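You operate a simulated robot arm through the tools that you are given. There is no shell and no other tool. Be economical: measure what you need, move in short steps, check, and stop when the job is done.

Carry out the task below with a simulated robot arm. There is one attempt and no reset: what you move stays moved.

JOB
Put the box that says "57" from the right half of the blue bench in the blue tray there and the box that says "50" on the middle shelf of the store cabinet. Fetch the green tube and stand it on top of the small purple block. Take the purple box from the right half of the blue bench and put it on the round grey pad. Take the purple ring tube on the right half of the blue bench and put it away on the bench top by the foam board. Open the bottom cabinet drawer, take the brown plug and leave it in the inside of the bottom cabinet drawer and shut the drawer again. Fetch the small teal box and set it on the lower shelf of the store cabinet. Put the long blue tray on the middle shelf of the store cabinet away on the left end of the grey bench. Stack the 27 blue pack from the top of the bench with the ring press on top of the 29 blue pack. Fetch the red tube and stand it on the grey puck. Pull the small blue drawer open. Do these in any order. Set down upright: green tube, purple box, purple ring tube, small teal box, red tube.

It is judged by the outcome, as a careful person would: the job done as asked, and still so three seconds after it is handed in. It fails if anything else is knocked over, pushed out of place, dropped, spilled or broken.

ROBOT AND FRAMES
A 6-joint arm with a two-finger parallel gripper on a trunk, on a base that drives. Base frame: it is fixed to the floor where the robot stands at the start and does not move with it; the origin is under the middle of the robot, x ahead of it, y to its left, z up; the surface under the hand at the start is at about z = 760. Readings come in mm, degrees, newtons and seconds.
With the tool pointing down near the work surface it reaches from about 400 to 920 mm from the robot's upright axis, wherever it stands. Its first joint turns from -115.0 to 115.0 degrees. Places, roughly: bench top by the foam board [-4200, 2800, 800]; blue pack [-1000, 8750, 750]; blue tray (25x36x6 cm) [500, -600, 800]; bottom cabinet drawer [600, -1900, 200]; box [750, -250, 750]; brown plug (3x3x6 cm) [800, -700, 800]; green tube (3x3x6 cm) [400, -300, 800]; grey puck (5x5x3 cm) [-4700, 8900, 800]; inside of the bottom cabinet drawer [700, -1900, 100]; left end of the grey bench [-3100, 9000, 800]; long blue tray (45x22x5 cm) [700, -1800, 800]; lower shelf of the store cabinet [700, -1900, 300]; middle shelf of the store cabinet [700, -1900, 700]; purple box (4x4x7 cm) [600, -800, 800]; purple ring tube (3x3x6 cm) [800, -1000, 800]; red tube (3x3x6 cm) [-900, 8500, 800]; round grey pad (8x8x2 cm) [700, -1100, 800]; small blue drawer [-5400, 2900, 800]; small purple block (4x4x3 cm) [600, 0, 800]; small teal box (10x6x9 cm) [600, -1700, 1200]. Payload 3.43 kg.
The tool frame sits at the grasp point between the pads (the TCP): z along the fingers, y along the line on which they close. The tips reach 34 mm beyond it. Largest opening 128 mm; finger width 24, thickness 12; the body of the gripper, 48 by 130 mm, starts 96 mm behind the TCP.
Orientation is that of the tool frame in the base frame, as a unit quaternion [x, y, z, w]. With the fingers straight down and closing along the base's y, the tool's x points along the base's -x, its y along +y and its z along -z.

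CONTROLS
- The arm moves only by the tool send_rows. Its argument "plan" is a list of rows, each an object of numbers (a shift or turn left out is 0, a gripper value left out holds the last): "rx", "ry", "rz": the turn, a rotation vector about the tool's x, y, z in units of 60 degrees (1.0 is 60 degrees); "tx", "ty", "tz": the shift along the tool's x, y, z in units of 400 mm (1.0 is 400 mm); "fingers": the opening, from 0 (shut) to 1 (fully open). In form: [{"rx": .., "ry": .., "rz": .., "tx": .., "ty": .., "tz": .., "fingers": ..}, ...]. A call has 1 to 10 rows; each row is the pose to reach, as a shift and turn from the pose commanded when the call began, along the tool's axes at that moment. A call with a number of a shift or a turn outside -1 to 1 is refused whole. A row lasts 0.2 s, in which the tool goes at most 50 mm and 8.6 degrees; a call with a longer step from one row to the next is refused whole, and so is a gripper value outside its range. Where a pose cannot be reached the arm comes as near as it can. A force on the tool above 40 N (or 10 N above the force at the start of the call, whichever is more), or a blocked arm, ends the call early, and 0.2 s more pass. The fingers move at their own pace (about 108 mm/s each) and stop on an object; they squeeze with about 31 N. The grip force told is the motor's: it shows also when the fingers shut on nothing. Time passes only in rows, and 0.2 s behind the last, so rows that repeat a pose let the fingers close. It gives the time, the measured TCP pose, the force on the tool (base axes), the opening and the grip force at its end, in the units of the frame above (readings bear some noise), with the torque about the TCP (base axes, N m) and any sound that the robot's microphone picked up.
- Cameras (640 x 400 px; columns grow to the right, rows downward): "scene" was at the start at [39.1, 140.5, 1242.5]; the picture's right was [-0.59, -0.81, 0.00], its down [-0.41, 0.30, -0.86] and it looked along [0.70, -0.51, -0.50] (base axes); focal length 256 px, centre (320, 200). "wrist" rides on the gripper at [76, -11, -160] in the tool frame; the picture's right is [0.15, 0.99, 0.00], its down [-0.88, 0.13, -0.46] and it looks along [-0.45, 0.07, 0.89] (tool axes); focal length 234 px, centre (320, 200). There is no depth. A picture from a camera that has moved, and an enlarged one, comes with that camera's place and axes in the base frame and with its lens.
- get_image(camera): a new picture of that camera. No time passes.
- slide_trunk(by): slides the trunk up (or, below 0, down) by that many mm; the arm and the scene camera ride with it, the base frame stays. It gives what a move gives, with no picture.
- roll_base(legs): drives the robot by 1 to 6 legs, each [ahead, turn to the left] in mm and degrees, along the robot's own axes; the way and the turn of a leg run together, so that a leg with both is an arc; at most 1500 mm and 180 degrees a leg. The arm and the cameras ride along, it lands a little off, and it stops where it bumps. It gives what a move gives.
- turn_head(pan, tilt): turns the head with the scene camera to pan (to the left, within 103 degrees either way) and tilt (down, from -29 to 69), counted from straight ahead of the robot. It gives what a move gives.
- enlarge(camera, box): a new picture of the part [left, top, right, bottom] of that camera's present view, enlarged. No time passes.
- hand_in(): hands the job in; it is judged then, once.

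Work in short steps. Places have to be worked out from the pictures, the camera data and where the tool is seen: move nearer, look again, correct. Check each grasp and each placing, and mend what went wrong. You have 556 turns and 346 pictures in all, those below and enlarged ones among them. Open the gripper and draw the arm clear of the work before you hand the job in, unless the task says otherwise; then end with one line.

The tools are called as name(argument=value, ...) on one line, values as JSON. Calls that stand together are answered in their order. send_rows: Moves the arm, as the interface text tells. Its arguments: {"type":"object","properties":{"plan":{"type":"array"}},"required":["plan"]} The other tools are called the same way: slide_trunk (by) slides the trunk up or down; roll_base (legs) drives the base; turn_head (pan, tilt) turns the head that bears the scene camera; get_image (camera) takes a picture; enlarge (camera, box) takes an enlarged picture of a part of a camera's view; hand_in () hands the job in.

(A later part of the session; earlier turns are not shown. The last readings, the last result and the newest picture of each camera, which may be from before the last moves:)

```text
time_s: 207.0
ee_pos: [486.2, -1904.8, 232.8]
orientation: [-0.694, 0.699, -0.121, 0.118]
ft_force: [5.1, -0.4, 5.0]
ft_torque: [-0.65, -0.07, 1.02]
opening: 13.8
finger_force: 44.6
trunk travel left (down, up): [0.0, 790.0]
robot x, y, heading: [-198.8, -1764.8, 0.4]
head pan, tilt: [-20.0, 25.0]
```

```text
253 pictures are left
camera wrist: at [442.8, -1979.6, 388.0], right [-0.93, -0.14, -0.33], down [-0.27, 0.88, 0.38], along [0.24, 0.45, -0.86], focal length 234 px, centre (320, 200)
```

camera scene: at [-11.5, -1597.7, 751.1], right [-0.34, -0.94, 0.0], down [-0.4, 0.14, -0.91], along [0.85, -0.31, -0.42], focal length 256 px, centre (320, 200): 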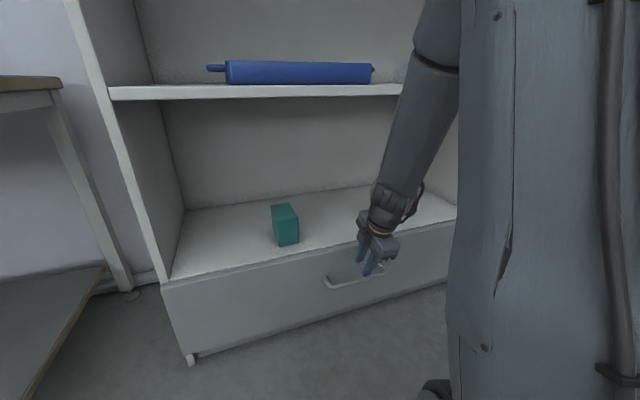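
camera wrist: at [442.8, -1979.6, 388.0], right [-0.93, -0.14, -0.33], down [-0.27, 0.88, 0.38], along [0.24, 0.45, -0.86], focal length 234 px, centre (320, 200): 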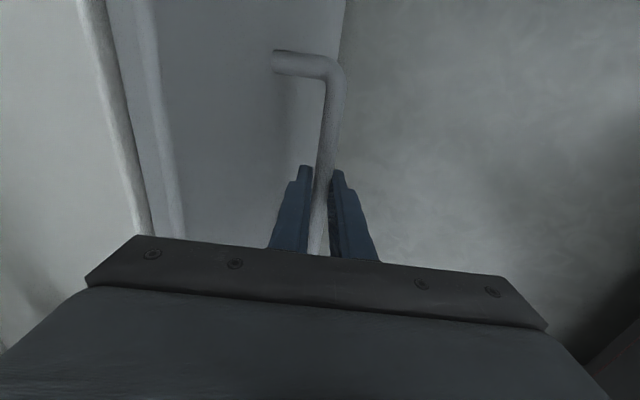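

Bar gripped. Pull the drawer by rolling the base back.

roll_base(legs=[[-250, 0]])

get_image(camera="scene")

```text
time_s: 208.9
ee_pos: [231.5, -1905.8, 233.0]
orientation: [-0.695, 0.699, -0.121, 0.117]
ft_force: [-2.0, -11.8, 11.7]
ft_torque: [-0.47, -0.04, 0.99]
opening: 14.1
finger_force: 45.0
trunk travel left (down, up): [0.0, 790.0]
robot x, y, heading: [-457.1, -1764.8, 0.4]
head pan, tilt: [-20.0, 25.0]
```

```text
252 pictures are left
camera scene: at [-265.1, -1598.9, 751.2], right [-0.34, -0.94, 0.0], down [-0.4, 0.14, -0.91], along [0.85, -0.31, -0.42], focal length 256 px, centre (320, 200)
```

scene: 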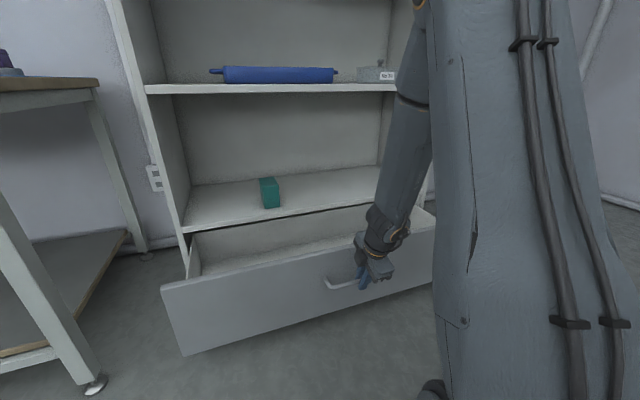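

Drawer is open ~250 mm. Release, lift clear, raise the trunk and drive to fetch the brown plug.

send_rows(plan=[{"fingers": 0.27}, {"fingers": 0.27}, {"tz": -0.08}, {"tz": -0.2}, {"tz": -0.3}, {"tz": -0.4}])

roll_base(legs=[[-200, 0], [0, 90], [950, 0], [0, -90], [640, 0]])

slide_trunk(by=400)

```text
time_s: 210.3
ee_pos: [179.8, -1905.8, 383.9]
orientation: [-0.694, 0.7, -0.121, 0.117]
ft_force: [0.5, -0.1, -0.2]
ft_torque: [0.03, 0.01, 0.0]
opening: 34.5
finger_force: 0.1
trunk travel left (down, up): [0.0, 790.0]
robot x, y, heading: [-452.1, -1761.9, 0.0]
head pan, tilt: [-20.0, 25.0]
```

```text
time_s: 226.2
ee_pos: [384.9, -955.9, 376.0]
orientation: [-0.687, 0.709, -0.112, 0.113]
ft_force: [0.0, -0.4, -1.0]
ft_torque: [-0.03, 0.01, -0.03]
opening: 34.6
finger_force: 0.1
trunk travel left (down, up): [0.0, 790.0]
robot x, y, heading: [-232.5, -804.8, -0.7]
head pan, tilt: [-20.0, 25.0]
stopped in leg 5: the robot was blocked; the commanded pose is now the measured one
```

```text
time_s: 227.7
ee_pos: [305.5, -922.0, 433.3]
orientation: [-0.691, 0.717, -0.04, 0.082]
ft_force: [-0.9, 1.1, -0.1]
ft_torque: [0.03, -0.03, -0.01]
opening: 34.8
finger_force: 0.2
trunk travel left (down, up): [-108.0, 682.0]
robot x, y, heading: [-233.6, -801.5, -0.8]
head pan, tilt: [-20.0, 25.0]
stopped: the arm was blocked; the commanded pose is now the measured one
```

The low arm went under the bench—my mistake in ordering. Stop, look, and back out gently.

get_image(camera="scene")

get_image(camera="wrist")

```text
251 pictures are left
camera scene: at [-70.0, -646.3, 861.5], right [-0.36, -0.93, 0.0], down [-0.39, 0.15, -0.91], along [0.85, -0.32, -0.42], focal length 256 px, centre (320, 200)
```

scene: 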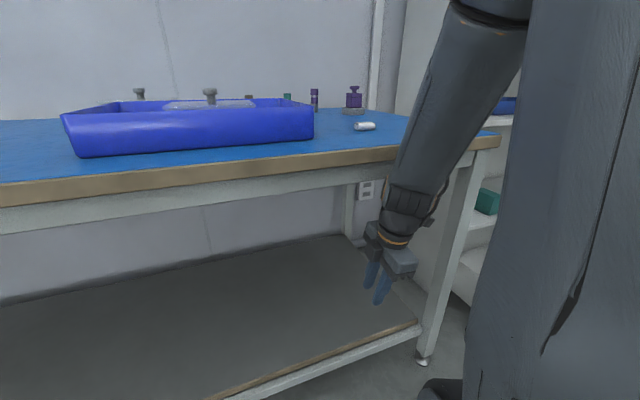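

```text
250 pictures are left
camera wrist: at [285.5, -1008.0, 588.0], right [-0.98, -0.1, -0.18], down [-0.18, 0.86, 0.48], along [0.1, 0.5, -0.86], focal length 234 px, centre (320, 200)
```

wrist: 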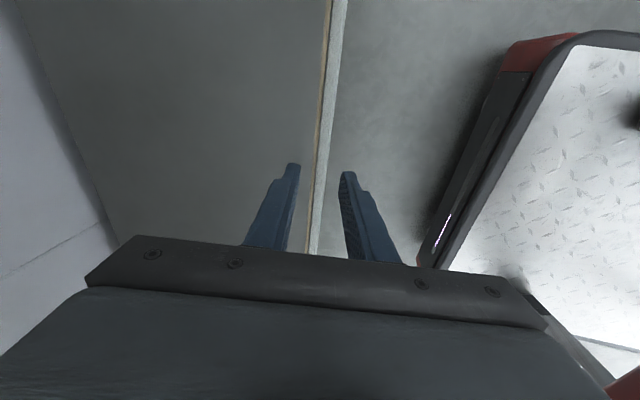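

Items on the bench look undisturbed. Backing out.

roll_base(legs=[[-450, 0]])

slide_trunk(by=392)

get_image(camera="scene")

```text
time_s: 230.4
ee_pos: [-144.4, -916.6, 431.2]
orientation: [-0.69, 0.718, -0.04, 0.083]
ft_force: [0.2, -0.3, -0.2]
ft_torque: [0.01, 0.02, -0.01]
opening: 34.5
finger_force: 0.1
trunk travel left (down, up): [-108.0, 682.0]
robot x, y, heading: [-683.1, -799.6, -0.9]
head pan, tilt: [-20.0, 25.0]
```

```text
time_s: 234.2
ee_pos: [-146.5, -916.9, 823.2]
orientation: [-0.69, 0.718, -0.04, 0.082]
ft_force: [-0.7, 0.0, -0.7]
ft_torque: [-0.02, 0.01, 0.0]
opening: 34.7
finger_force: 0.0
trunk travel left (down, up): [-500.0, 290.0]
robot x, y, heading: [-682.3, -801.1, -0.8]
head pan, tilt: [-20.0, 25.0]
```

```text
249 pictures are left
camera scene: at [-629.7, -637.8, 1250.9], right [-0.36, -0.93, 0.0], down [-0.4, 0.15, -0.91], along [0.85, -0.32, -0.42], focal length 256 px, centre (320, 200)
```

scene: 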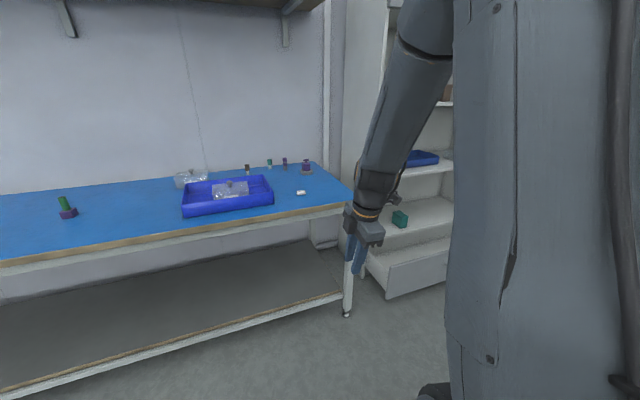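

Everything intact. Now raise the hand and return to straight-down, yaw 0.

send_rows(plan=[{"tx": -0.005, "ty": -0.014, "tz": -0.08, "rx": -0.007, "ry": 0.0145, "rz": 0.1215}, {"tx": -0.01, "ty": -0.028, "tz": -0.16, "rx": -0.014, "ry": 0.029, "rz": 0.243}, {"tx": -0.015, "ty": -0.043, "tz": -0.24, "rx": -0.021, "ry": 0.0435, "rz": 0.3645}, {"tx": -0.02, "ty": -0.057, "tz": -0.32, "rx": -0.028, "ry": 0.058, "rz": 0.486}, {"tx": -0.025, "ty": -0.071, "tz": -0.41, "rx": -0.035, "ry": 0.0725, "rz": 0.6075}, {"tx": -0.031, "ty": -0.0855, "tz": -0.49, "rx": -0.042, "ry": 0.087, "rz": 0.729}])

send_rows(plan=[{"rx": -0.007, "ry": 0.0145, "rz": 0.1215}, {"rx": -0.014, "ry": 0.029, "rz": 0.243}, {"rx": -0.021, "ry": 0.0435, "rz": 0.3645}, {"rx": -0.028, "ry": 0.058, "rz": 0.486}, {"rx": -0.035, "ry": 0.0725, "rz": 0.6075}, {"rx": -0.042, "ry": 0.087, "rz": 0.729}])

roll_base(legs=[[670, 0.8]])

get_image(camera="wrist")

```text
time_s: 235.6
ee_pos: [-144.3, -917.4, 1022.9]
orientation: [-0.372, 0.927, -0.021, 0.045]
ft_force: [0.1, -0.5, -0.2]
ft_torque: [0.02, 0.04, 0.03]
opening: 34.4
finger_force: 0.0
trunk travel left (down, up): [-500.0, 290.0]
robot x, y, heading: [-686.8, -797.0, -0.8]
head pan, tilt: [-20.0, 25.0]
```

```text
time_s: 237.0
ee_pos: [-144.1, -916.1, 1023.7]
orientation: [0.001, 1.0, 0.0, 0.0]
ft_force: [0.5, 1.1, -0.5]
ft_torque: [0.02, 0.0, 0.0]
opening: 35.0
finger_force: 0.0
trunk travel left (down, up): [-500.0, 290.0]
robot x, y, heading: [-681.1, -802.5, -1.0]
head pan, tilt: [-20.0, 25.0]
```

```text
time_s: 240.7
ee_pos: [525.5, -915.0, 1021.6]
orientation: [-0.007, 1.0, 0.0, 0.0]
ft_force: [0.0, -0.3, -0.3]
ft_torque: [0.02, -0.03, 0.02]
opening: 34.6
finger_force: 0.1
trunk travel left (down, up): [-500.0, 290.0]
robot x, y, heading: [-14.1, -809.0, -0.2]
head pan, tilt: [-20.0, 25.0]
```

```text
248 pictures are left
camera wrist: at [449.0, -926.7, 1182.5], right [-0.16, 0.99, 0.0], down [0.88, 0.14, 0.46], along [0.45, 0.07, -0.89], focal length 234 px, centre (320, 200)
```

wrist: 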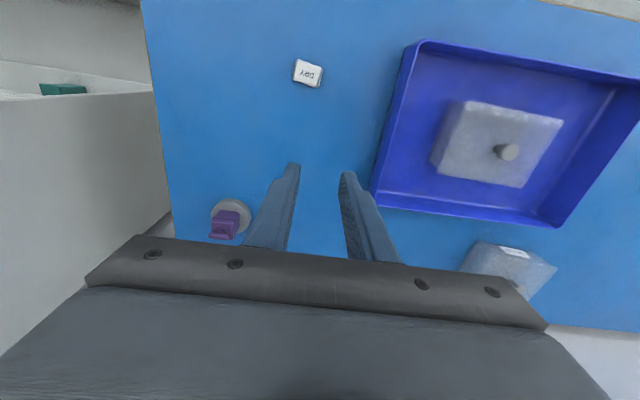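

Moving above the brown plug (~(820,-744)).

send_rows(plan=[{"tx": -0.085, "ty": 0.06, "tz": 0.02, "fingers": 0.55}, {"tx": -0.17, "ty": 0.12, "tz": 0.04}, {"tx": -0.25, "ty": 0.18, "tz": 0.06}, {"tx": -0.335, "ty": 0.24, "tz": 0.09}, {"tx": -0.42, "ty": 0.305, "tz": 0.11}, {"tx": -0.5, "ty": 0.37, "tz": 0.13}, {"tx": -0.585, "ty": 0.4275, "tz": 0.15}])

get_image(camera="wrist")

```text
time_s: 242.3
ee_pos: [758.6, -740.3, 964.6]
orientation: [-0.006, 1.0, 0.001, 0.001]
ft_force: [0.2, 0.1, 1.1]
ft_torque: [0.04, -0.04, -0.03]
opening: 70.5
finger_force: 0.1
trunk travel left (down, up): [-500.0, 290.0]
robot x, y, heading: [-13.5, -804.3, -0.3]
head pan, tilt: [-20.0, 25.0]
```

```text
247 pictures are left
camera wrist: at [681.4, -752.4, 1124.6], right [-0.16, 0.99, 0.0], down [0.88, 0.14, 0.46], along [0.45, 0.07, -0.89], focal length 234 px, centre (320, 200)
```

wrist: 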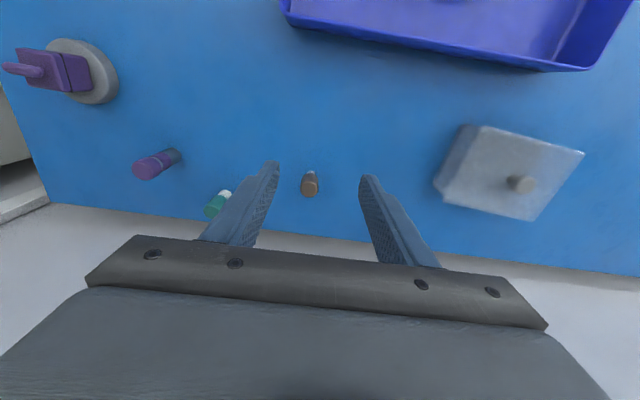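

enlarge(camera="wrist", box=[270, 150, 350, 210])

```text
6.67 times, centred on (310, 180) of wrist
camera zoom: at [681.4, -752.4, 1124.6], right [-0.16, 0.99, 0.0], down [0.88, 0.14, 0.46], along [0.45, 0.07, -0.89], focal length 1561 px, centre (387, 333)
```

zoom: 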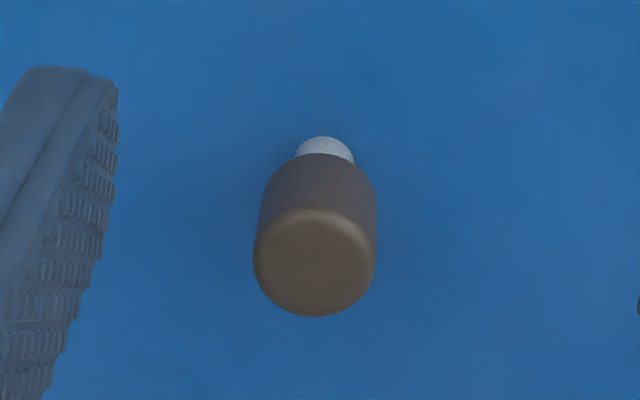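

Plug top centre (820,-745). Descend and grip, then lift.

send_rows(plan=[{"tx": -0.08, "ty": -0.0135, "tz": 0.08}, {"tx": -0.154, "ty": -0.0135, "tz": 0.16}, {"tx": -0.154, "ty": -0.0135, "tz": 0.28}, {"tx": -0.154, "ty": -0.0135, "tz": 0.37}, {"tx": -0.154, "ty": -0.0135, "tz": 0.398}, {"tx": -0.154, "ty": -0.0135, "tz": 0.398, "fingers": 0}, {"tx": -0.154, "ty": -0.0135, "tz": 0.398}, {"tx": -0.154, "ty": -0.0135, "tz": 0.398}, {"tx": -0.154, "ty": -0.0135, "tz": 0.28}, {"tx": -0.154, "ty": -0.0135, "tz": 0.16}])

get_image(camera="wrist")

```text
time_s: 244.5
ee_pos: [819.3, -745.3, 898.8]
orientation: [-0.007, 1.0, 0.0, 0.0]
ft_force: [0.4, 0.2, -0.7]
ft_torque: [0.0, 0.07, 0.0]
opening: 26.0
finger_force: 31.3
trunk travel left (down, up): [-500.0, 290.0]
robot x, y, heading: [-16.0, -802.0, -0.0]
head pan, tilt: [-20.0, 25.0]
```

```text
245 pictures are left
camera wrist: at [743.0, -757.6, 1058.5], right [-0.16, 0.99, 0.0], down [0.88, 0.14, 0.45], along [0.45, 0.07, -0.89], focal length 234 px, centre (320, 200)
```

wrist: 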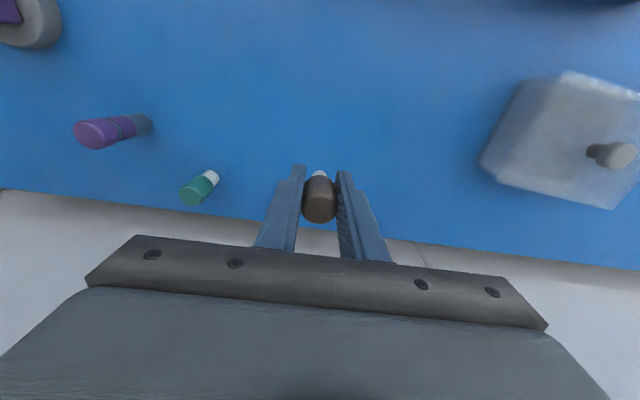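

Plug held. Retract, drive back to the open drawer.

send_rows(plan=[{"tz": -0.12}, {"tz": -0.24, "tx": 0.02}, {"tz": -0.25, "tx": 0.14}, {"tz": -0.25, "tx": 0.26}, {"tz": -0.25, "tx": 0.38}, {"tz": -0.25, "tx": 0.5}, {"tz": -0.25, "tx": 0.62}, {"tz": -0.25, "tx": 0.7}])

roll_base(legs=[[-450, 0], [0, -90], [1000, 0], [0, 90], [250, 0]])

turn_head(pan=-10, tilt=48)

get_image(camera="scene")

```text
time_s: 246.3
ee_pos: [539.4, -749.2, 997.5]
orientation: [-0.007, 1.0, -0.001, -0.001]
ft_force: [0.0, 1.2, 0.0]
ft_torque: [-0.01, 0.04, -0.01]
opening: 25.6
finger_force: 30.9
trunk travel left (down, up): [-500.0, 290.0]
robot x, y, heading: [-15.6, -804.3, -0.1]
head pan, tilt: [-20.0, 25.0]
```

```text
time_s: 262.8
ee_pos: [342.0, -1751.4, 998.9]
orientation: [-0.008, 1.0, 0.0, 0.0]
ft_force: [-0.1, 0.1, -0.8]
ft_torque: [-0.01, 0.01, -0.02]
opening: 25.8
finger_force: 31.4
trunk travel left (down, up): [-500.0, 290.0]
robot x, y, heading: [-211.4, -1806.4, -0.0]
head pan, tilt: [-20.0, 25.0]
```

```text
time_s: 263.7
ee_pos: [341.2, -1751.4, 999.3]
orientation: [-0.008, 1.0, 0.0, 0.0]
ft_force: [0.0, 0.3, -0.1]
ft_torque: [0.04, 0.04, 0.02]
opening: 25.8
finger_force: 31.2
trunk travel left (down, up): [-500.0, 290.0]
robot x, y, heading: [-210.7, -1804.5, -0.2]
head pan, tilt: [-10.0, 48.0]
```

```text
244 pictures are left
camera scene: at [-168.9, -1627.6, 1216.2], right [-0.17, -0.98, 0.0], down [-0.73, 0.13, -0.67], along [0.66, -0.12, -0.74], focal length 256 px, centre (320, 200)
```

scene: 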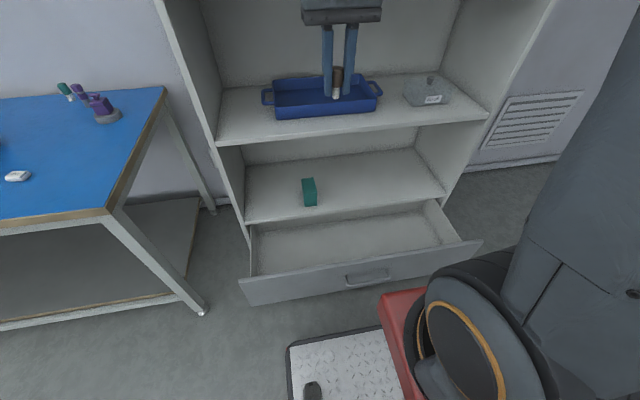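

Trunk down and move over the drawer interior.

slide_trunk(by=-400)

send_rows(plan=[{"tx": -0.06, "ty": -0.08}, {"tx": -0.12, "ty": -0.16}, {"tx": -0.18, "ty": -0.24}, {"tx": -0.22, "ty": -0.3}])

slide_trunk(by=-100)

send_rows(plan=[{"tz": 0.12}, {"tz": 0.24}, {"tz": 0.36}, {"tz": 0.48}, {"tz": 0.6}, {"tz": 0.68}])

get_image(camera="wrist")

get_image(camera="scene")

```text
time_s: 267.5
ee_pos: [341.3, -1751.5, 598.4]
orientation: [-0.008, 1.0, 0.0, 0.0]
ft_force: [0.0, -0.9, -0.2]
ft_torque: [-0.02, 0.03, -0.01]
opening: 25.4
finger_force: 30.9
trunk travel left (down, up): [-100.0, 690.0]
robot x, y, heading: [-213.2, -1807.9, 0.3]
head pan, tilt: [-10.0, 48.0]
```

```text
time_s: 268.5
ee_pos: [432.3, -1871.5, 598.9]
orientation: [-0.008, 1.0, 0.0, 0.0]
ft_force: [-0.1, -0.6, -1.1]
ft_torque: [-0.02, 0.0, -0.03]
opening: 25.9
finger_force: 30.7
trunk travel left (down, up): [-100.0, 690.0]
robot x, y, heading: [-214.4, -1807.7, -0.1]
head pan, tilt: [-10.0, 48.0]
```

```text
time_s: 269.9
ee_pos: [431.8, -1869.8, 500.3]
orientation: [-0.008, 1.0, -0.002, 0.001]
ft_force: [0.7, 0.4, -0.9]
ft_torque: [0.01, -0.01, 0.02]
opening: 25.8
finger_force: 31.3
trunk travel left (down, up): [0.0, 790.0]
robot x, y, heading: [-209.6, -1804.9, -0.0]
head pan, tilt: [-10.0, 48.0]
```

```text
time_s: 271.3
ee_pos: [430.2, -1871.7, 226.1]
orientation: [-0.008, 1.0, -0.001, 0.0]
ft_force: [-0.1, 1.1, -0.9]
ft_torque: [0.04, 0.02, -0.01]
opening: 26.1
finger_force: 30.9
trunk travel left (down, up): [0.0, 790.0]
robot x, y, heading: [-211.4, -1808.3, -0.2]
head pan, tilt: [-10.0, 48.0]
```

```text
243 pictures are left
camera wrist: at [354.9, -1883.9, 386.3], right [-0.16, 0.99, 0.0], down [0.88, 0.14, 0.46], along [0.45, 0.07, -0.89], focal length 234 px, centre (320, 200)
```

wrist: 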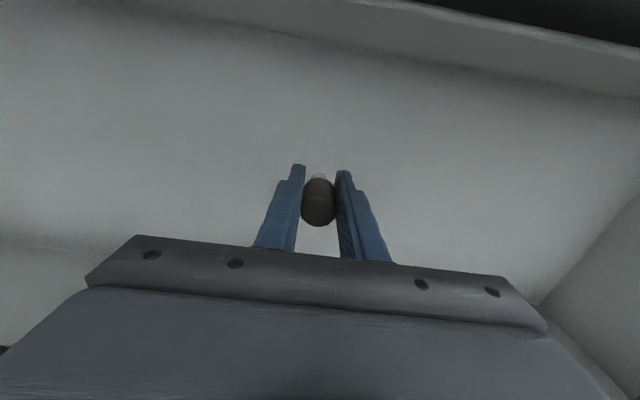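

```text
242 pictures are left
camera scene: at [-29.9, -1627.6, 716.1], right [-0.17, -0.98, 0.0], down [-0.73, 0.13, -0.67], along [0.66, -0.12, -0.74], focal length 256 px, centre (320, 200)
```

scene: 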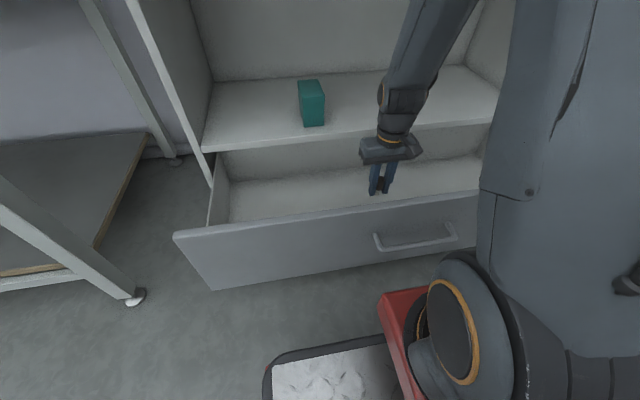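

Inside the drawer. Descend in 6 mm steps until contact.

send_rows(plan=[{"tz": 0.015}, {"tz": 0.03}, {"tz": 0.045}, {"tz": 0.06}, {"tz": 0.075}, {"tz": 0.09}, {"tz": 0.105}, {"tz": 0.12}, {"tz": 0.135}, {"tz": 0.15}])

get_image(camera="wrist")

```text
time_s: 273.5
ee_pos: [431.5, -1871.2, 166.4]
orientation: [-0.008, 1.0, 0.0, -0.001]
ft_force: [0.0, -0.4, -0.5]
ft_torque: [-0.01, -0.01, 0.05]
opening: 25.6
finger_force: 30.4
trunk travel left (down, up): [0.0, 790.0]
robot x, y, heading: [-209.8, -1808.7, -0.1]
head pan, tilt: [-10.0, 48.0]
```

```text
241 pictures are left
camera wrist: at [354.9, -1882.9, 326.4], right [-0.16, 0.99, 0.0], down [0.88, 0.14, 0.46], along [0.45, 0.07, -0.89], focal length 234 px, centre (320, 200)
```

wrist: 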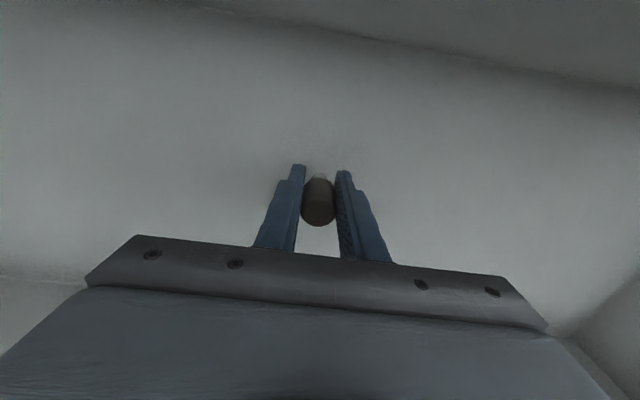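

send_rows(plan=[{"tz": 0.012}, {"tz": 0.024}, {"tz": 0.036}, {"tz": 0.048}, {"tz": 0.06}, {"tz": 0.072}, {"tz": 0.084}, {"tz": 0.096}])

get_image(camera="scene")

```text
time_s: 275.3
ee_pos: [433.6, -1869.6, 129.7]
orientation: [-0.008, 1.0, -0.001, 0.002]
ft_force: [2.6, 1.0, 26.3]
ft_torque: [0.07, -0.23, 0.04]
opening: 25.8
finger_force: 31.0
trunk travel left (down, up): [0.0, 790.0]
robot x, y, heading: [-214.5, -1805.7, -0.1]
head pan, tilt: [-10.0, 48.0]
```

```text
240 pictures are left
camera scene: at [-30.4, -1627.5, 716.4], right [-0.17, -0.98, 0.0], down [-0.73, 0.13, -0.67], along [0.66, -0.12, -0.74], focal length 256 px, centre (320, 200)
```

scene: 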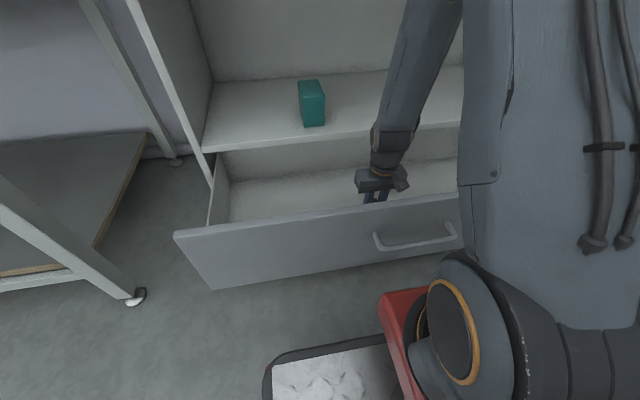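

Plug is on the drawer floor (26 N). Release and rise.

send_rows(plan=[{"tz": -0.008}, {"tz": -0.008, "fingers": 0.4}, {"tz": -0.008}, {"tz": -0.008}, {"tz": -0.12}, {"tz": -0.24}, {"tz": -0.36}, {"tz": -0.48}, {"tz": -0.6}])

get_image(camera="wrist")

```text
time_s: 277.3
ee_pos: [431.5, -1870.0, 369.3]
orientation: [-0.008, 1.0, 0.0, -0.001]
ft_force: [-0.7, -0.4, 0.2]
ft_torque: [-0.03, 0.02, 0.03]
opening: 51.3
finger_force: 0.0
trunk travel left (down, up): [0.0, 790.0]
robot x, y, heading: [-211.6, -1807.0, -0.2]
head pan, tilt: [-10.0, 48.0]
```

```text
239 pictures are left
camera wrist: at [355.0, -1882.0, 528.6], right [-0.16, 0.99, 0.0], down [0.88, 0.14, 0.45], along [0.45, 0.07, -0.89], focal length 234 px, centre (320, 200)
```

wrist: 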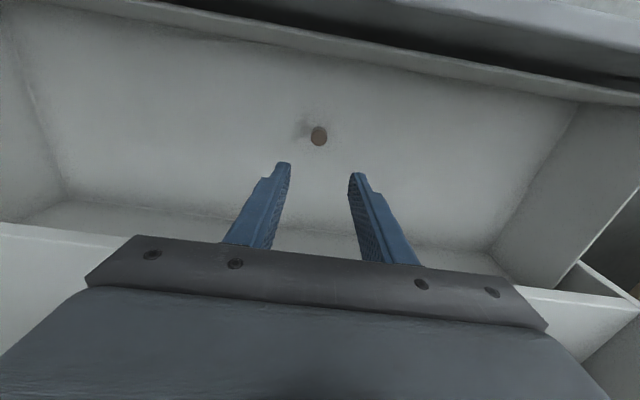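

Plug stands in the drawer. Back off, lower the closed fingers in front of the handle, and push the drawer shut with the base.

roll_base(legs=[[-250, 0]])

send_rows(plan=[{"tz": 0.1, "ty": -0.04, "fingers": 0}, {"tz": 0.2, "ty": -0.07}, {"tz": 0.3, "ty": -0.09}, {"tz": 0.36, "ty": -0.09}])

get_image(camera="wrist")

```text
time_s: 279.1
ee_pos: [183.9, -1868.8, 368.5]
orientation: [-0.008, 1.0, 0.0, 0.0]
ft_force: [0.2, -0.2, 0.3]
ft_torque: [0.07, -0.01, -0.01]
opening: 51.3
finger_force: 0.0
trunk travel left (down, up): [0.0, 790.0]
robot x, y, heading: [-459.9, -1809.1, -0.2]
head pan, tilt: [-10.0, 48.0]
```

```text
time_s: 280.1
ee_pos: [184.0, -1906.9, 223.9]
orientation: [-0.008, 1.0, -0.001, -0.001]
ft_force: [0.2, 0.7, 0.4]
ft_torque: [-0.01, -0.01, -0.03]
opening: 0.0
finger_force: 31.2
trunk travel left (down, up): [0.0, 790.0]
robot x, y, heading: [-459.8, -1806.1, 0.2]
head pan, tilt: [-10.0, 48.0]
```

```text
238 pictures are left
camera wrist: at [107.3, -1918.5, 384.3], right [-0.16, 0.99, 0.0], down [0.88, 0.14, 0.46], along [0.45, 0.07, -0.89], focal length 234 px, centre (320, 200)
```

wrist: 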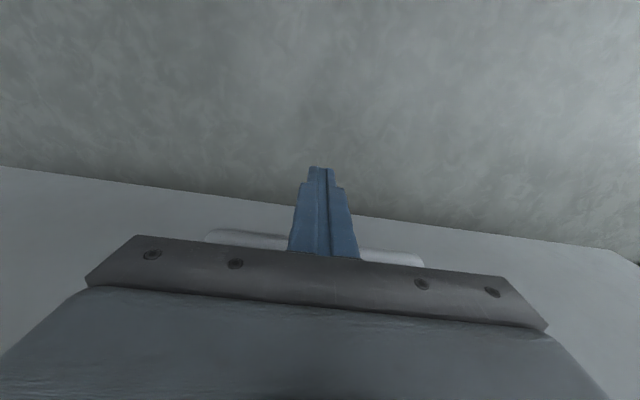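

roll_base(legs=[[270, 0]])

get_image(camera="scene")

```text
time_s: 282.0
ee_pos: [455.6, -1907.9, 225.0]
orientation: [-0.007, 1.0, 0.0, 0.0]
ft_force: [0.1, 0.1, 0.4]
ft_torque: [0.01, -0.04, -0.02]
opening: 0.0
finger_force: 31.0
trunk travel left (down, up): [0.0, 790.0]
robot x, y, heading: [-188.6, -1806.8, -0.3]
head pan, tilt: [-10.0, 48.0]
```

```text
237 pictures are left
camera scene: at [-6.1, -1628.1, 716.1], right [-0.18, -0.98, 0.0], down [-0.73, 0.13, -0.67], along [0.66, -0.12, -0.74], focal length 256 px, centre (320, 200)
```

scene: 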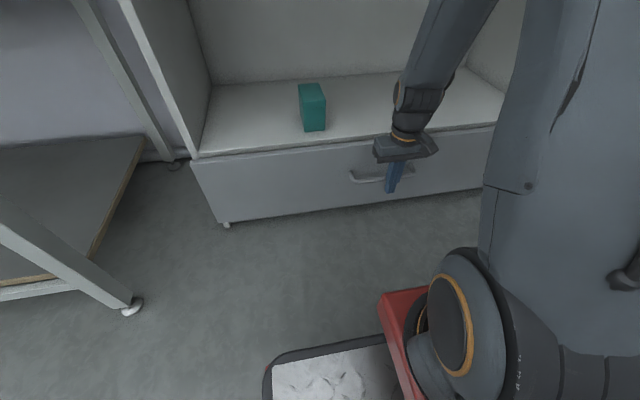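

Drawer looks closed. Push the last bit gently with the arm to confirm it is home.

send_rows(plan=[{"tx": -0.03}, {"tx": -0.06}, {"tx": -0.08}, {"tx": -0.1}, {"tx": -0.11}])

enlarge(camera="scene", box=[180, 100, 420, 230])

```text
time_s: 282.7
ee_pos: [471.2, -1907.7, 222.5]
orientation: [-0.005, 1.0, 0.002, -0.01]
ft_force: [-1.0, -0.1, -1.0]
ft_torque: [0.01, 0.01, -0.01]
opening: 0.0
finger_force: 31.3
trunk travel left (down, up): [0.0, 790.0]
robot x, y, heading: [-191.3, -1807.7, 0.0]
head pan, tilt: [-10.0, 48.0]
stopped in row 3: the force on the tool passed its limit at 67 N (the readings are from after the stop); the commanded pose is now the measured one
```

```text
2.67 times, centred on (300, 165) of scene
camera zoom: at [-6.4, -1628.4, 716.0], right [-0.18, -0.98, 0.0], down [-0.73, 0.13, -0.67], along [0.66, -0.12, -0.74], focal length 682 px, centre (373, 293)
```

zoom: 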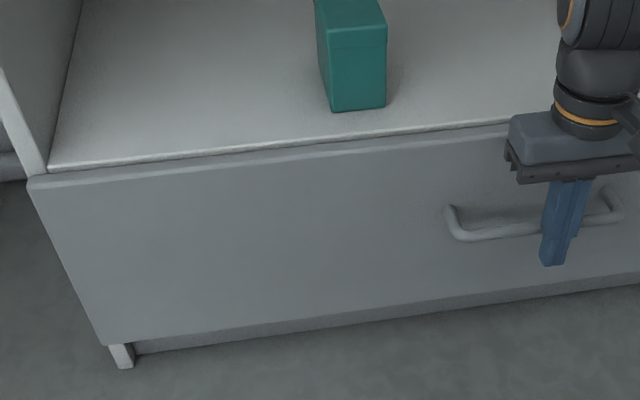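

Drawer is firmly shut (67 N resistance). Now back off and raise the trunk for the long blue tray.

roll_base(legs=[[-300, 0]])

slide_trunk(by=400)

slide_trunk(by=150)

turn_head(pan=0, tilt=35)

get_image(camera="scene")

```text
time_s: 284.8
ee_pos: [169.2, -1908.3, 223.2]
orientation: [-0.005, 1.0, 0.002, -0.01]
ft_force: [-0.1, 0.1, -0.4]
ft_torque: [0.01, 0.0, -0.04]
opening: 0.0
finger_force: 30.8
trunk travel left (down, up): [0.0, 790.0]
robot x, y, heading: [-494.3, -1806.2, -0.3]
head pan, tilt: [-10.0, 48.0]
```

```text
time_s: 288.6
ee_pos: [170.0, -1906.7, 622.4]
orientation: [-0.005, 1.0, 0.002, -0.01]
ft_force: [0.5, -0.3, -0.3]
ft_torque: [0.01, 0.01, -0.01]
opening: 0.0
finger_force: 31.1
trunk travel left (down, up): [-400.0, 390.0]
robot x, y, heading: [-488.1, -1805.7, -0.5]
head pan, tilt: [-10.0, 48.0]
```

```text
time_s: 290.3
ee_pos: [170.9, -1906.8, 771.8]
orientation: [-0.005, 1.0, 0.002, -0.01]
ft_force: [-0.8, -0.3, 0.4]
ft_torque: [-0.01, -0.01, 0.02]
opening: 0.0
finger_force: 30.9
trunk travel left (down, up): [-550.0, 240.0]
robot x, y, heading: [-493.7, -1810.1, -0.3]
head pan, tilt: [-10.0, 48.0]
```

```text
time_s: 291.1
ee_pos: [168.3, -1906.7, 772.8]
orientation: [-0.005, 1.0, 0.002, -0.01]
ft_force: [-0.2, 0.4, 0.5]
ft_torque: [0.0, -0.01, 0.01]
opening: 0.0
finger_force: 31.4
trunk travel left (down, up): [-550.0, 240.0]
robot x, y, heading: [-491.4, -1807.3, -0.3]
head pan, tilt: [0.0, 35.0]
```

```text
235 pictures are left
camera scene: at [-451.1, -1613.1, 1285.1], right [-0.01, -1.0, 0.0], down [-0.57, 0.0, -0.82], along [0.82, 0.0, -0.57], focal length 256 px, centre (320, 200)
```

scene: 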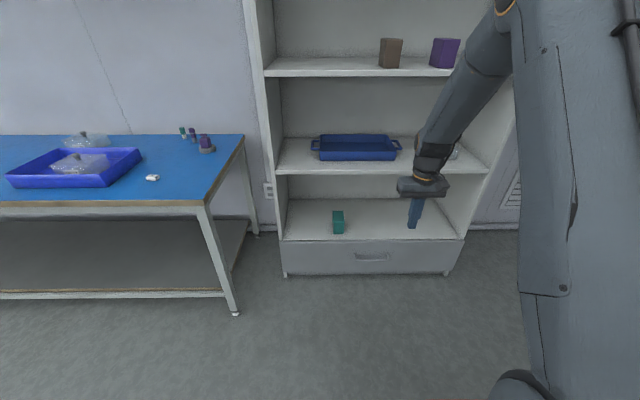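

enlarge(camera="scene", box=[280, 110, 420, 190])

```text
4.57 times, centred on (350, 150) of scene
camera zoom: at [-451.1, -1613.1, 1285.1], right [-0.01, -1.0, 0.0], down [-0.57, 0.0, -0.82], along [0.82, 0.0, -0.57], focal length 1170 px, centre (183, 429)
```

zoom: 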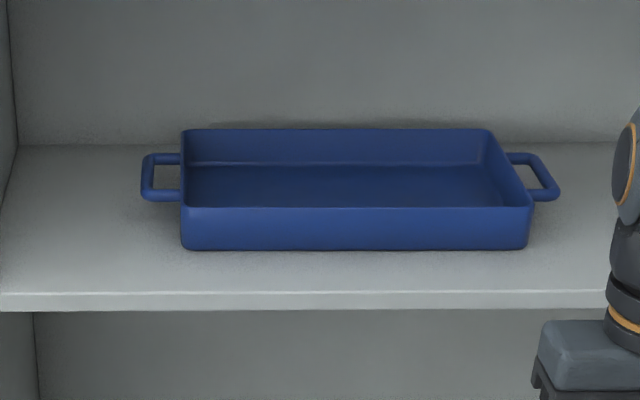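

Tray: front wall x≈657, y −1611…−1974, rim z 786. Plan: hook the front wall from inside with the pitched closed fingers and draw the tray partway out, then grip the front wall from above. First set the pose.

send_rows(plan=[{"tx": -0.015, "ty": 0.057, "tz": -0.065, "ry": -0.104}, {"tx": -0.03, "ty": 0.115, "tz": -0.13, "ry": -0.208}, {"tx": -0.045, "ty": 0.172, "tz": -0.195, "ry": -0.312}, {"tx": -0.06, "ty": 0.23, "tz": -0.26, "ry": -0.416}, {"tx": -0.075, "ty": 0.2875, "tz": -0.325, "ry": -0.52}])

roll_base(legs=[[485, 0.3]])

get_image(camera="wrist")

get_image(camera="scene")

```text
time_s: 292.3
ee_pos: [201.2, -1793.1, 902.9]
orientation: [-0.004, 0.966, 0.003, 0.259]
ft_force: [-0.1, 0.2, -1.2]
ft_torque: [0.01, -0.01, 0.05]
opening: 0.1
finger_force: 31.4
trunk travel left (down, up): [-550.0, 240.0]
robot x, y, heading: [-490.9, -1807.5, -0.3]
head pan, tilt: [0.0, 35.0]
```

```text
time_s: 294.9
ee_pos: [633.6, -1793.5, 895.2]
orientation: [-0.005, 0.968, 0.002, 0.25]
ft_force: [0.1, 0.4, -0.1]
ft_torque: [0.02, -0.03, 0.01]
opening: 0.1
finger_force: 30.9
trunk travel left (down, up): [-550.0, 240.0]
robot x, y, heading: [-51.9, -1809.4, -0.3]
head pan, tilt: [0.0, 35.0]
stopped in leg 1: the robot was blocked; the commanded pose is now the measured one
```

```text
233 pictures are left
camera wrist: at [490.8, -1807.1, 998.2], right [-0.14, 0.99, -0.07], down [0.55, 0.13, 0.82], along [0.82, 0.08, -0.56], focal length 234 px, centre (320, 200)
```

wrist: 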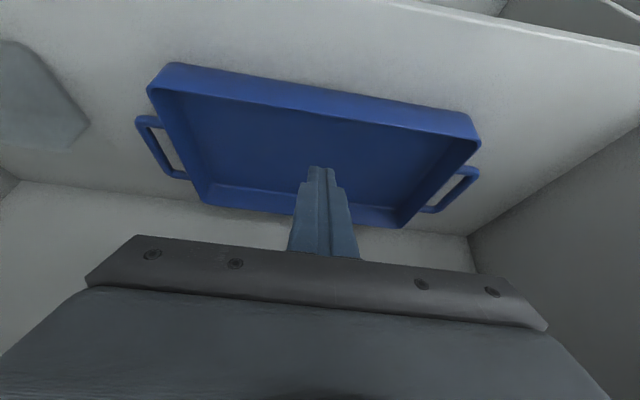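

```text
232 pictures are left
camera scene: at [-7.7, -1615.0, 1285.2], right [0.0, -1.0, 0.0], down [-0.57, 0.0, -0.82], along [0.82, 0.0, -0.57], focal length 256 px, centre (320, 200)
```

scene: 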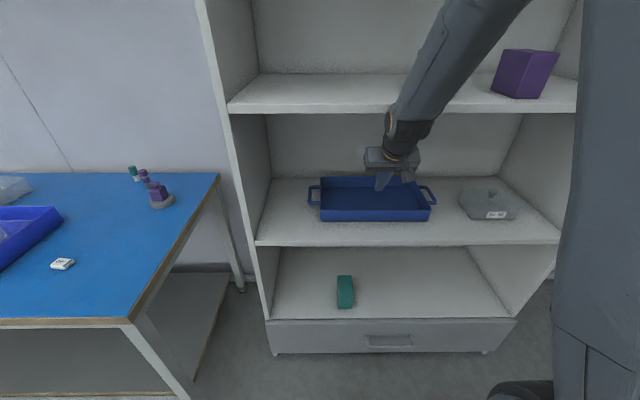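

The wrist touched the upper shelf edge. Back off, lower the trunk so the forearm comes in flatter, and recheck.

roll_base(legs=[[-180, 0]])

slide_trunk(by=-300)

get_image(camera="scene")

```text
time_s: 296.4
ee_pos: [456.1, -1793.0, 895.7]
orientation: [-0.006, 0.968, 0.003, 0.25]
ft_force: [0.5, -0.1, 0.4]
ft_torque: [-0.02, 0.03, 0.03]
opening: 0.0
finger_force: 30.6
trunk travel left (down, up): [-550.0, 240.0]
robot x, y, heading: [-227.4, -1808.6, 0.0]
head pan, tilt: [0.0, 35.0]
```

```text
time_s: 299.4
ee_pos: [455.7, -1793.9, 595.7]
orientation: [-0.005, 0.968, 0.003, 0.25]
ft_force: [0.0, -0.1, 0.0]
ft_torque: [0.01, -0.01, 0.02]
opening: 0.0
finger_force: 31.3
trunk travel left (down, up): [-250.0, 540.0]
robot x, y, heading: [-229.9, -1808.7, -0.3]
head pan, tilt: [0.0, 35.0]
```

```text
231 pictures are left
camera scene: at [-104.3, -1614.6, 985.2], right [0.0, -1.0, 0.0], down [-0.57, 0.0, -0.82], along [0.82, 0.0, -0.57], focal length 256 px, centre (320, 200)
```

scene: 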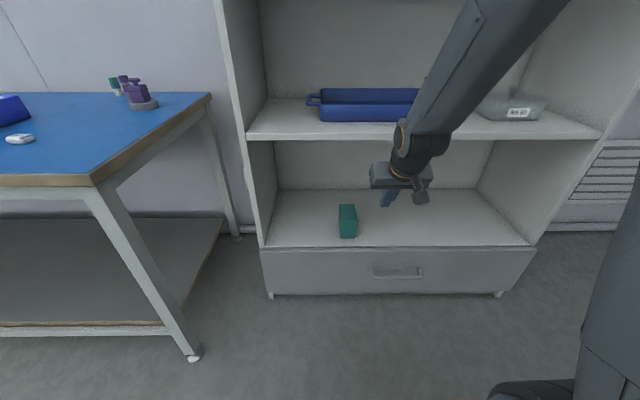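

send_rows(plan=[{"tx": -0.05, "tz": -0.09}, {"tx": -0.1, "tz": -0.18}, {"tx": -0.15, "tz": -0.27}, {"tx": -0.2, "tz": -0.36}, {"tx": -0.25, "tz": -0.455}, {"tx": -0.3025, "tz": -0.546}])

get_image(camera="scene")

```text
time_s: 300.8
ee_pos: [455.9, -1793.5, 845.7]
orientation: [-0.005, 0.968, 0.003, 0.25]
ft_force: [-0.4, 0.3, 0.3]
ft_torque: [-0.02, -0.03, -0.03]
opening: 0.0
finger_force: 31.0
trunk travel left (down, up): [-250.0, 540.0]
robot x, y, heading: [-227.5, -1806.8, 0.1]
head pan, tilt: [0.0, 35.0]
```

```text
230 pictures are left
camera scene: at [-104.3, -1614.6, 985.1], right [0.0, -1.0, 0.0], down [-0.57, 0.0, -0.82], along [0.82, 0.0, -0.57], focal length 256 px, centre (320, 200)
```

scene: 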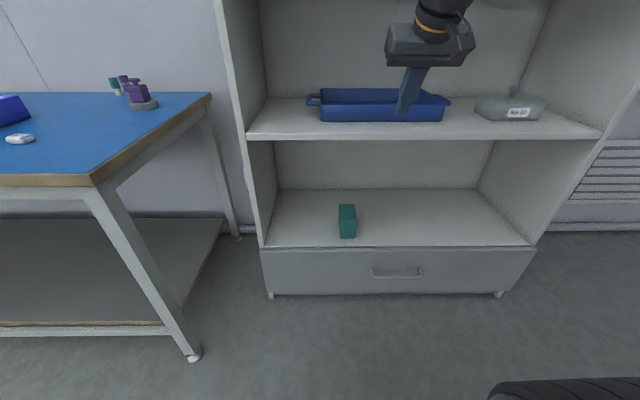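

Pitch to 45° and move in over the tray.

send_rows(plan=[{"tx": -0.1, "tz": 0.059, "ry": -0.054}, {"tx": -0.2, "tz": 0.118, "ry": -0.107}, {"tx": -0.3, "tz": 0.177, "ry": -0.16}, {"tx": -0.4, "tz": 0.236, "ry": -0.214}, {"tx": -0.5075, "tz": 0.295, "ry": -0.267}])

get_image(camera="wrist")

get_image(camera="scene")

```text
time_s: 302.0
ee_pos: [691.3, -1792.0, 839.7]
orientation: [-0.005, 0.924, 0.004, 0.383]
ft_force: [0.3, -1.4, 1.2]
ft_torque: [0.0, 0.04, 0.0]
opening: 0.0
finger_force: 31.3
trunk travel left (down, up): [-250.0, 540.0]
robot x, y, heading: [-229.3, -1809.4, -0.4]
head pan, tilt: [0.0, 35.0]
```

```text
229 pictures are left
camera wrist: at [523.7, -1804.4, 899.1], right [-0.11, 0.99, -0.1], down [0.3, 0.13, 0.95], along [0.95, 0.08, -0.31], focal length 234 px, centre (320, 200)
```

wrist: 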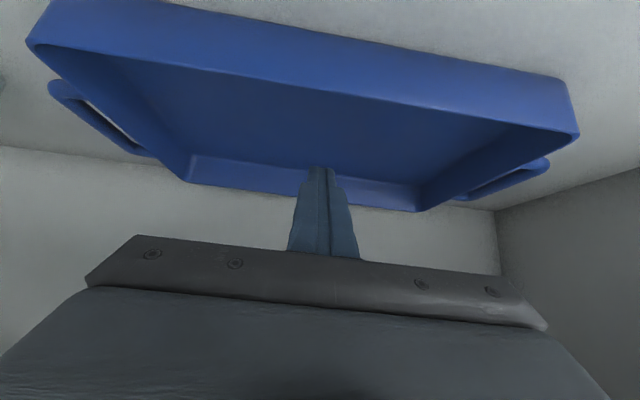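

```text
228 pictures are left
camera scene: at [-104.6, -1614.6, 985.2], right [0.0, -1.0, 0.0], down [-0.57, 0.0, -0.82], along [0.82, 0.0, -0.57], focal length 256 px, centre (320, 200)
```

scene: 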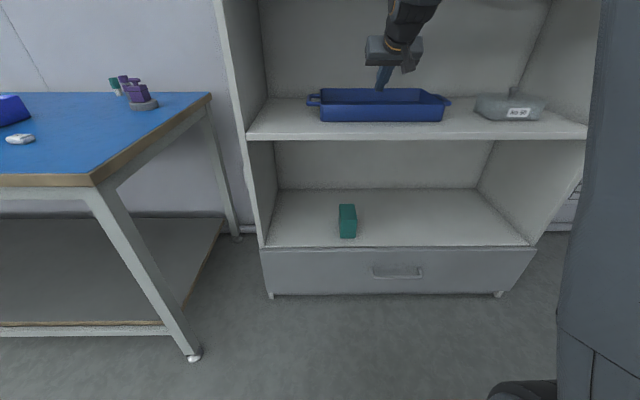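

Fingers are over the tray interior. Lower them near the tray floor.

send_rows(plan=[{"tx": 0.035, "tz": 0.035}, {"tx": 0.07, "tz": 0.07}, {"tx": 0.088, "tz": 0.088}, {"tx": 0.098, "tz": 0.098}])

get_image(camera="wrist")

```text
time_s: 303.0
ee_pos: [690.3, -1790.8, 783.4]
orientation: [-0.005, 0.924, 0.005, 0.383]
ft_force: [1.2, -0.8, -0.3]
ft_torque: [0.0, -0.03, -0.01]
opening: 0.2
finger_force: 30.8
trunk travel left (down, up): [-250.0, 540.0]
robot x, y, heading: [-228.8, -1809.1, -0.2]
head pan, tilt: [0.0, 35.0]
```

```text
227 pictures are left
camera wrist: at [523.0, -1804.2, 843.4], right [-0.12, 0.99, -0.1], down [0.3, 0.13, 0.95], along [0.95, 0.08, -0.31], focal length 234 px, centre (320, 200)
```

wrist: 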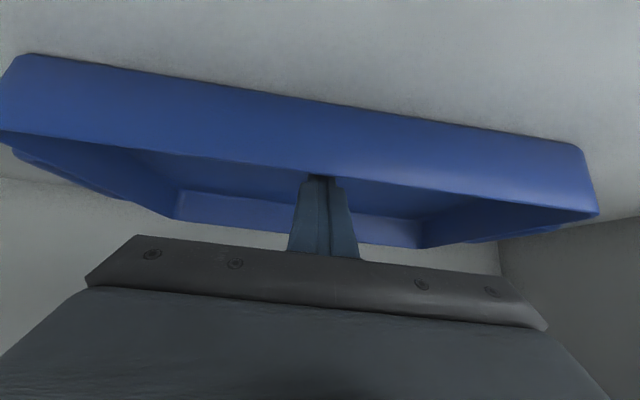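

Fingertips are inside behind the front wall. Pull the tray by rolling back 160 mm.

roll_base(legs=[[-160, 0]])

get_image(camera="scene")

get_image(camera="wrist")

```text
time_s: 304.4
ee_pos: [531.9, -1789.1, 782.9]
orientation: [-0.007, 0.924, 0.006, 0.381]
ft_force: [-0.4, -0.5, 0.1]
ft_torque: [0.02, 0.0, 0.02]
opening: 0.0
finger_force: 31.2
trunk travel left (down, up): [-250.0, 540.0]
robot x, y, heading: [-387.0, -1807.0, -0.0]
head pan, tilt: [0.0, 35.0]
```

```text
226 pictures are left
camera scene: at [-263.5, -1614.0, 985.1], right [0.0, -1.0, 0.0], down [-0.57, 0.0, -0.82], along [0.82, 0.0, -0.57], focal length 256 px, centre (320, 200)
```

scene: 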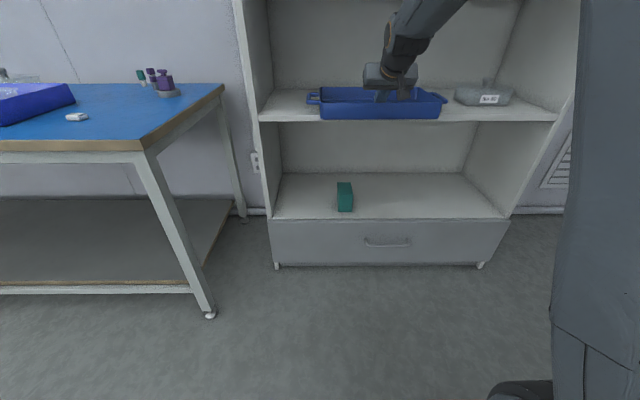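

```text
225 pictures are left
camera wrist: at [364.0, -1802.4, 843.1], right [-0.12, 0.99, -0.1], down [0.3, 0.13, 0.94], along [0.95, 0.08, -0.31], focal length 234 px, centre (320, 200)
```

wrist: 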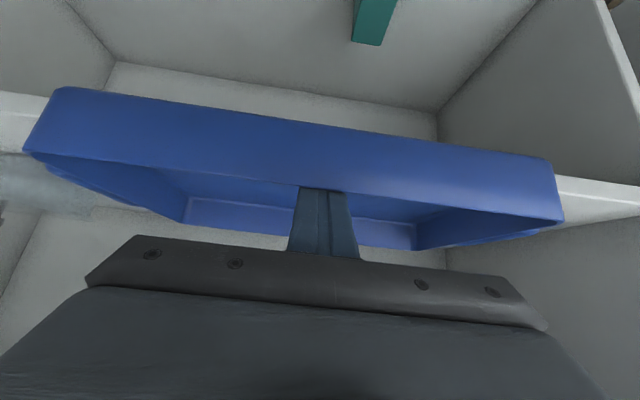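

Tray follows; front wall now ≈512. Pull 30 mm more so the vertical hand clears the upper shelf, then lift the fingers out.

roll_base(legs=[[-30, 0]])

send_rows(plan=[{"tx": -0.02, "tz": 0.0}, {"tx": -0.06, "tz": -0.04}, {"tx": -0.12, "tz": -0.1}, {"tx": -0.12, "tz": -0.2}, {"tx": -0.12, "tz": -0.3}, {"tx": -0.12, "tz": -0.4}])

get_image(camera="scene")

```text
time_s: 305.3
ee_pos: [500.0, -1788.8, 783.8]
orientation: [-0.005, 0.924, 0.004, 0.383]
ft_force: [0.6, 1.5, 0.9]
ft_torque: [0.03, -0.01, -0.03]
opening: 0.1
finger_force: 31.3
trunk travel left (down, up): [-250.0, 540.0]
robot x, y, heading: [-422.0, -1809.4, -0.1]
head pan, tilt: [0.0, 35.0]
```

```text
time_s: 306.7
ee_pos: [421.1, -1789.5, 929.7]
orientation: [-0.005, 0.924, 0.004, 0.381]
ft_force: [0.9, -0.2, -0.4]
ft_torque: [-0.02, 0.0, -0.03]
opening: 0.0
finger_force: 30.5
trunk travel left (down, up): [-250.0, 540.0]
robot x, y, heading: [-417.1, -1806.3, -0.2]
head pan, tilt: [0.0, 35.0]
```

```text
224 pictures are left
camera scene: at [-293.5, -1613.9, 985.1], right [0.0, -1.0, 0.0], down [-0.57, 0.0, -0.82], along [0.82, 0.0, -0.57], focal length 256 px, centre (320, 200)
```

scene: 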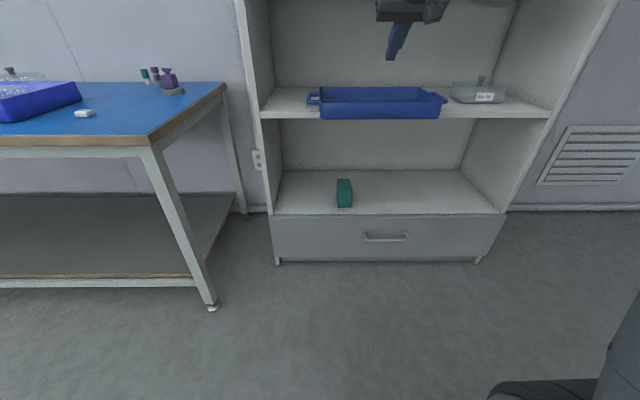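

Rotate to straight-down with closing along x.

send_rows(plan=[{"rx": 0.0489, "ry": 0.0489, "rz": 0.118}, {"rx": 0.0978, "ry": 0.0978, "rz": 0.236}, {"rx": 0.1467, "ry": 0.1467, "rz": 0.354}, {"rx": 0.1956, "ry": 0.1956, "rz": 0.472}, {"rx": 0.2444, "ry": 0.2444, "rz": 0.59}, {"rx": 0.2933, "ry": 0.2933, "rz": 0.7078}])

send_rows(plan=[{"rx": 0.0489, "ry": 0.0489, "rz": 0.118, "fingers": 0.4}, {"rx": 0.0978, "ry": 0.0978, "rz": 0.236}, {"rx": 0.1467, "ry": 0.1467, "rz": 0.354}, {"rx": 0.1956, "ry": 0.1956, "rz": 0.472}, {"rx": 0.2444, "ry": 0.2444, "rz": 0.59}, {"rx": 0.2933, "ry": 0.2933, "rz": 0.7078}])

get_image(camera="wrist")

```text
time_s: 308.1
ee_pos: [421.6, -1791.2, 930.1]
orientation: [0.384, 0.899, 0.002, 0.209]
ft_force: [0.1, -0.4, 0.0]
ft_torque: [0.02, -0.01, -0.01]
opening: 0.1
finger_force: 31.1
trunk travel left (down, up): [-250.0, 540.0]
robot x, y, heading: [-419.4, -1807.7, -0.3]
head pan, tilt: [0.0, 35.0]
```

```text
time_s: 309.5
ee_pos: [421.6, -1790.2, 931.0]
orientation: [0.703, 0.711, 0.0, -0.002]
ft_force: [-0.7, 0.8, 0.7]
ft_torque: [0.0, -0.03, 0.04]
opening: 51.3
finger_force: 0.1
trunk travel left (down, up): [-250.0, 540.0]
robot x, y, heading: [-419.1, -1806.6, -0.0]
head pan, tilt: [0.0, 35.0]
```

```text
223 pictures are left
camera wrist: at [409.0, -1715.3, 1091.3], right [0.99, 0.16, 0.0], down [0.14, -0.88, 0.45], along [0.07, -0.45, -0.89], focal length 234 px, centre (320, 200)
```

wrist: 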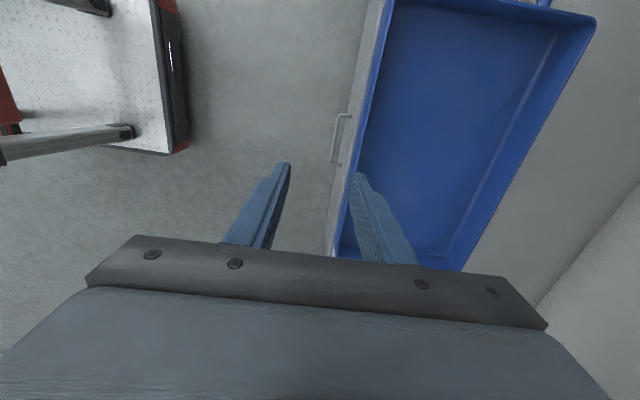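

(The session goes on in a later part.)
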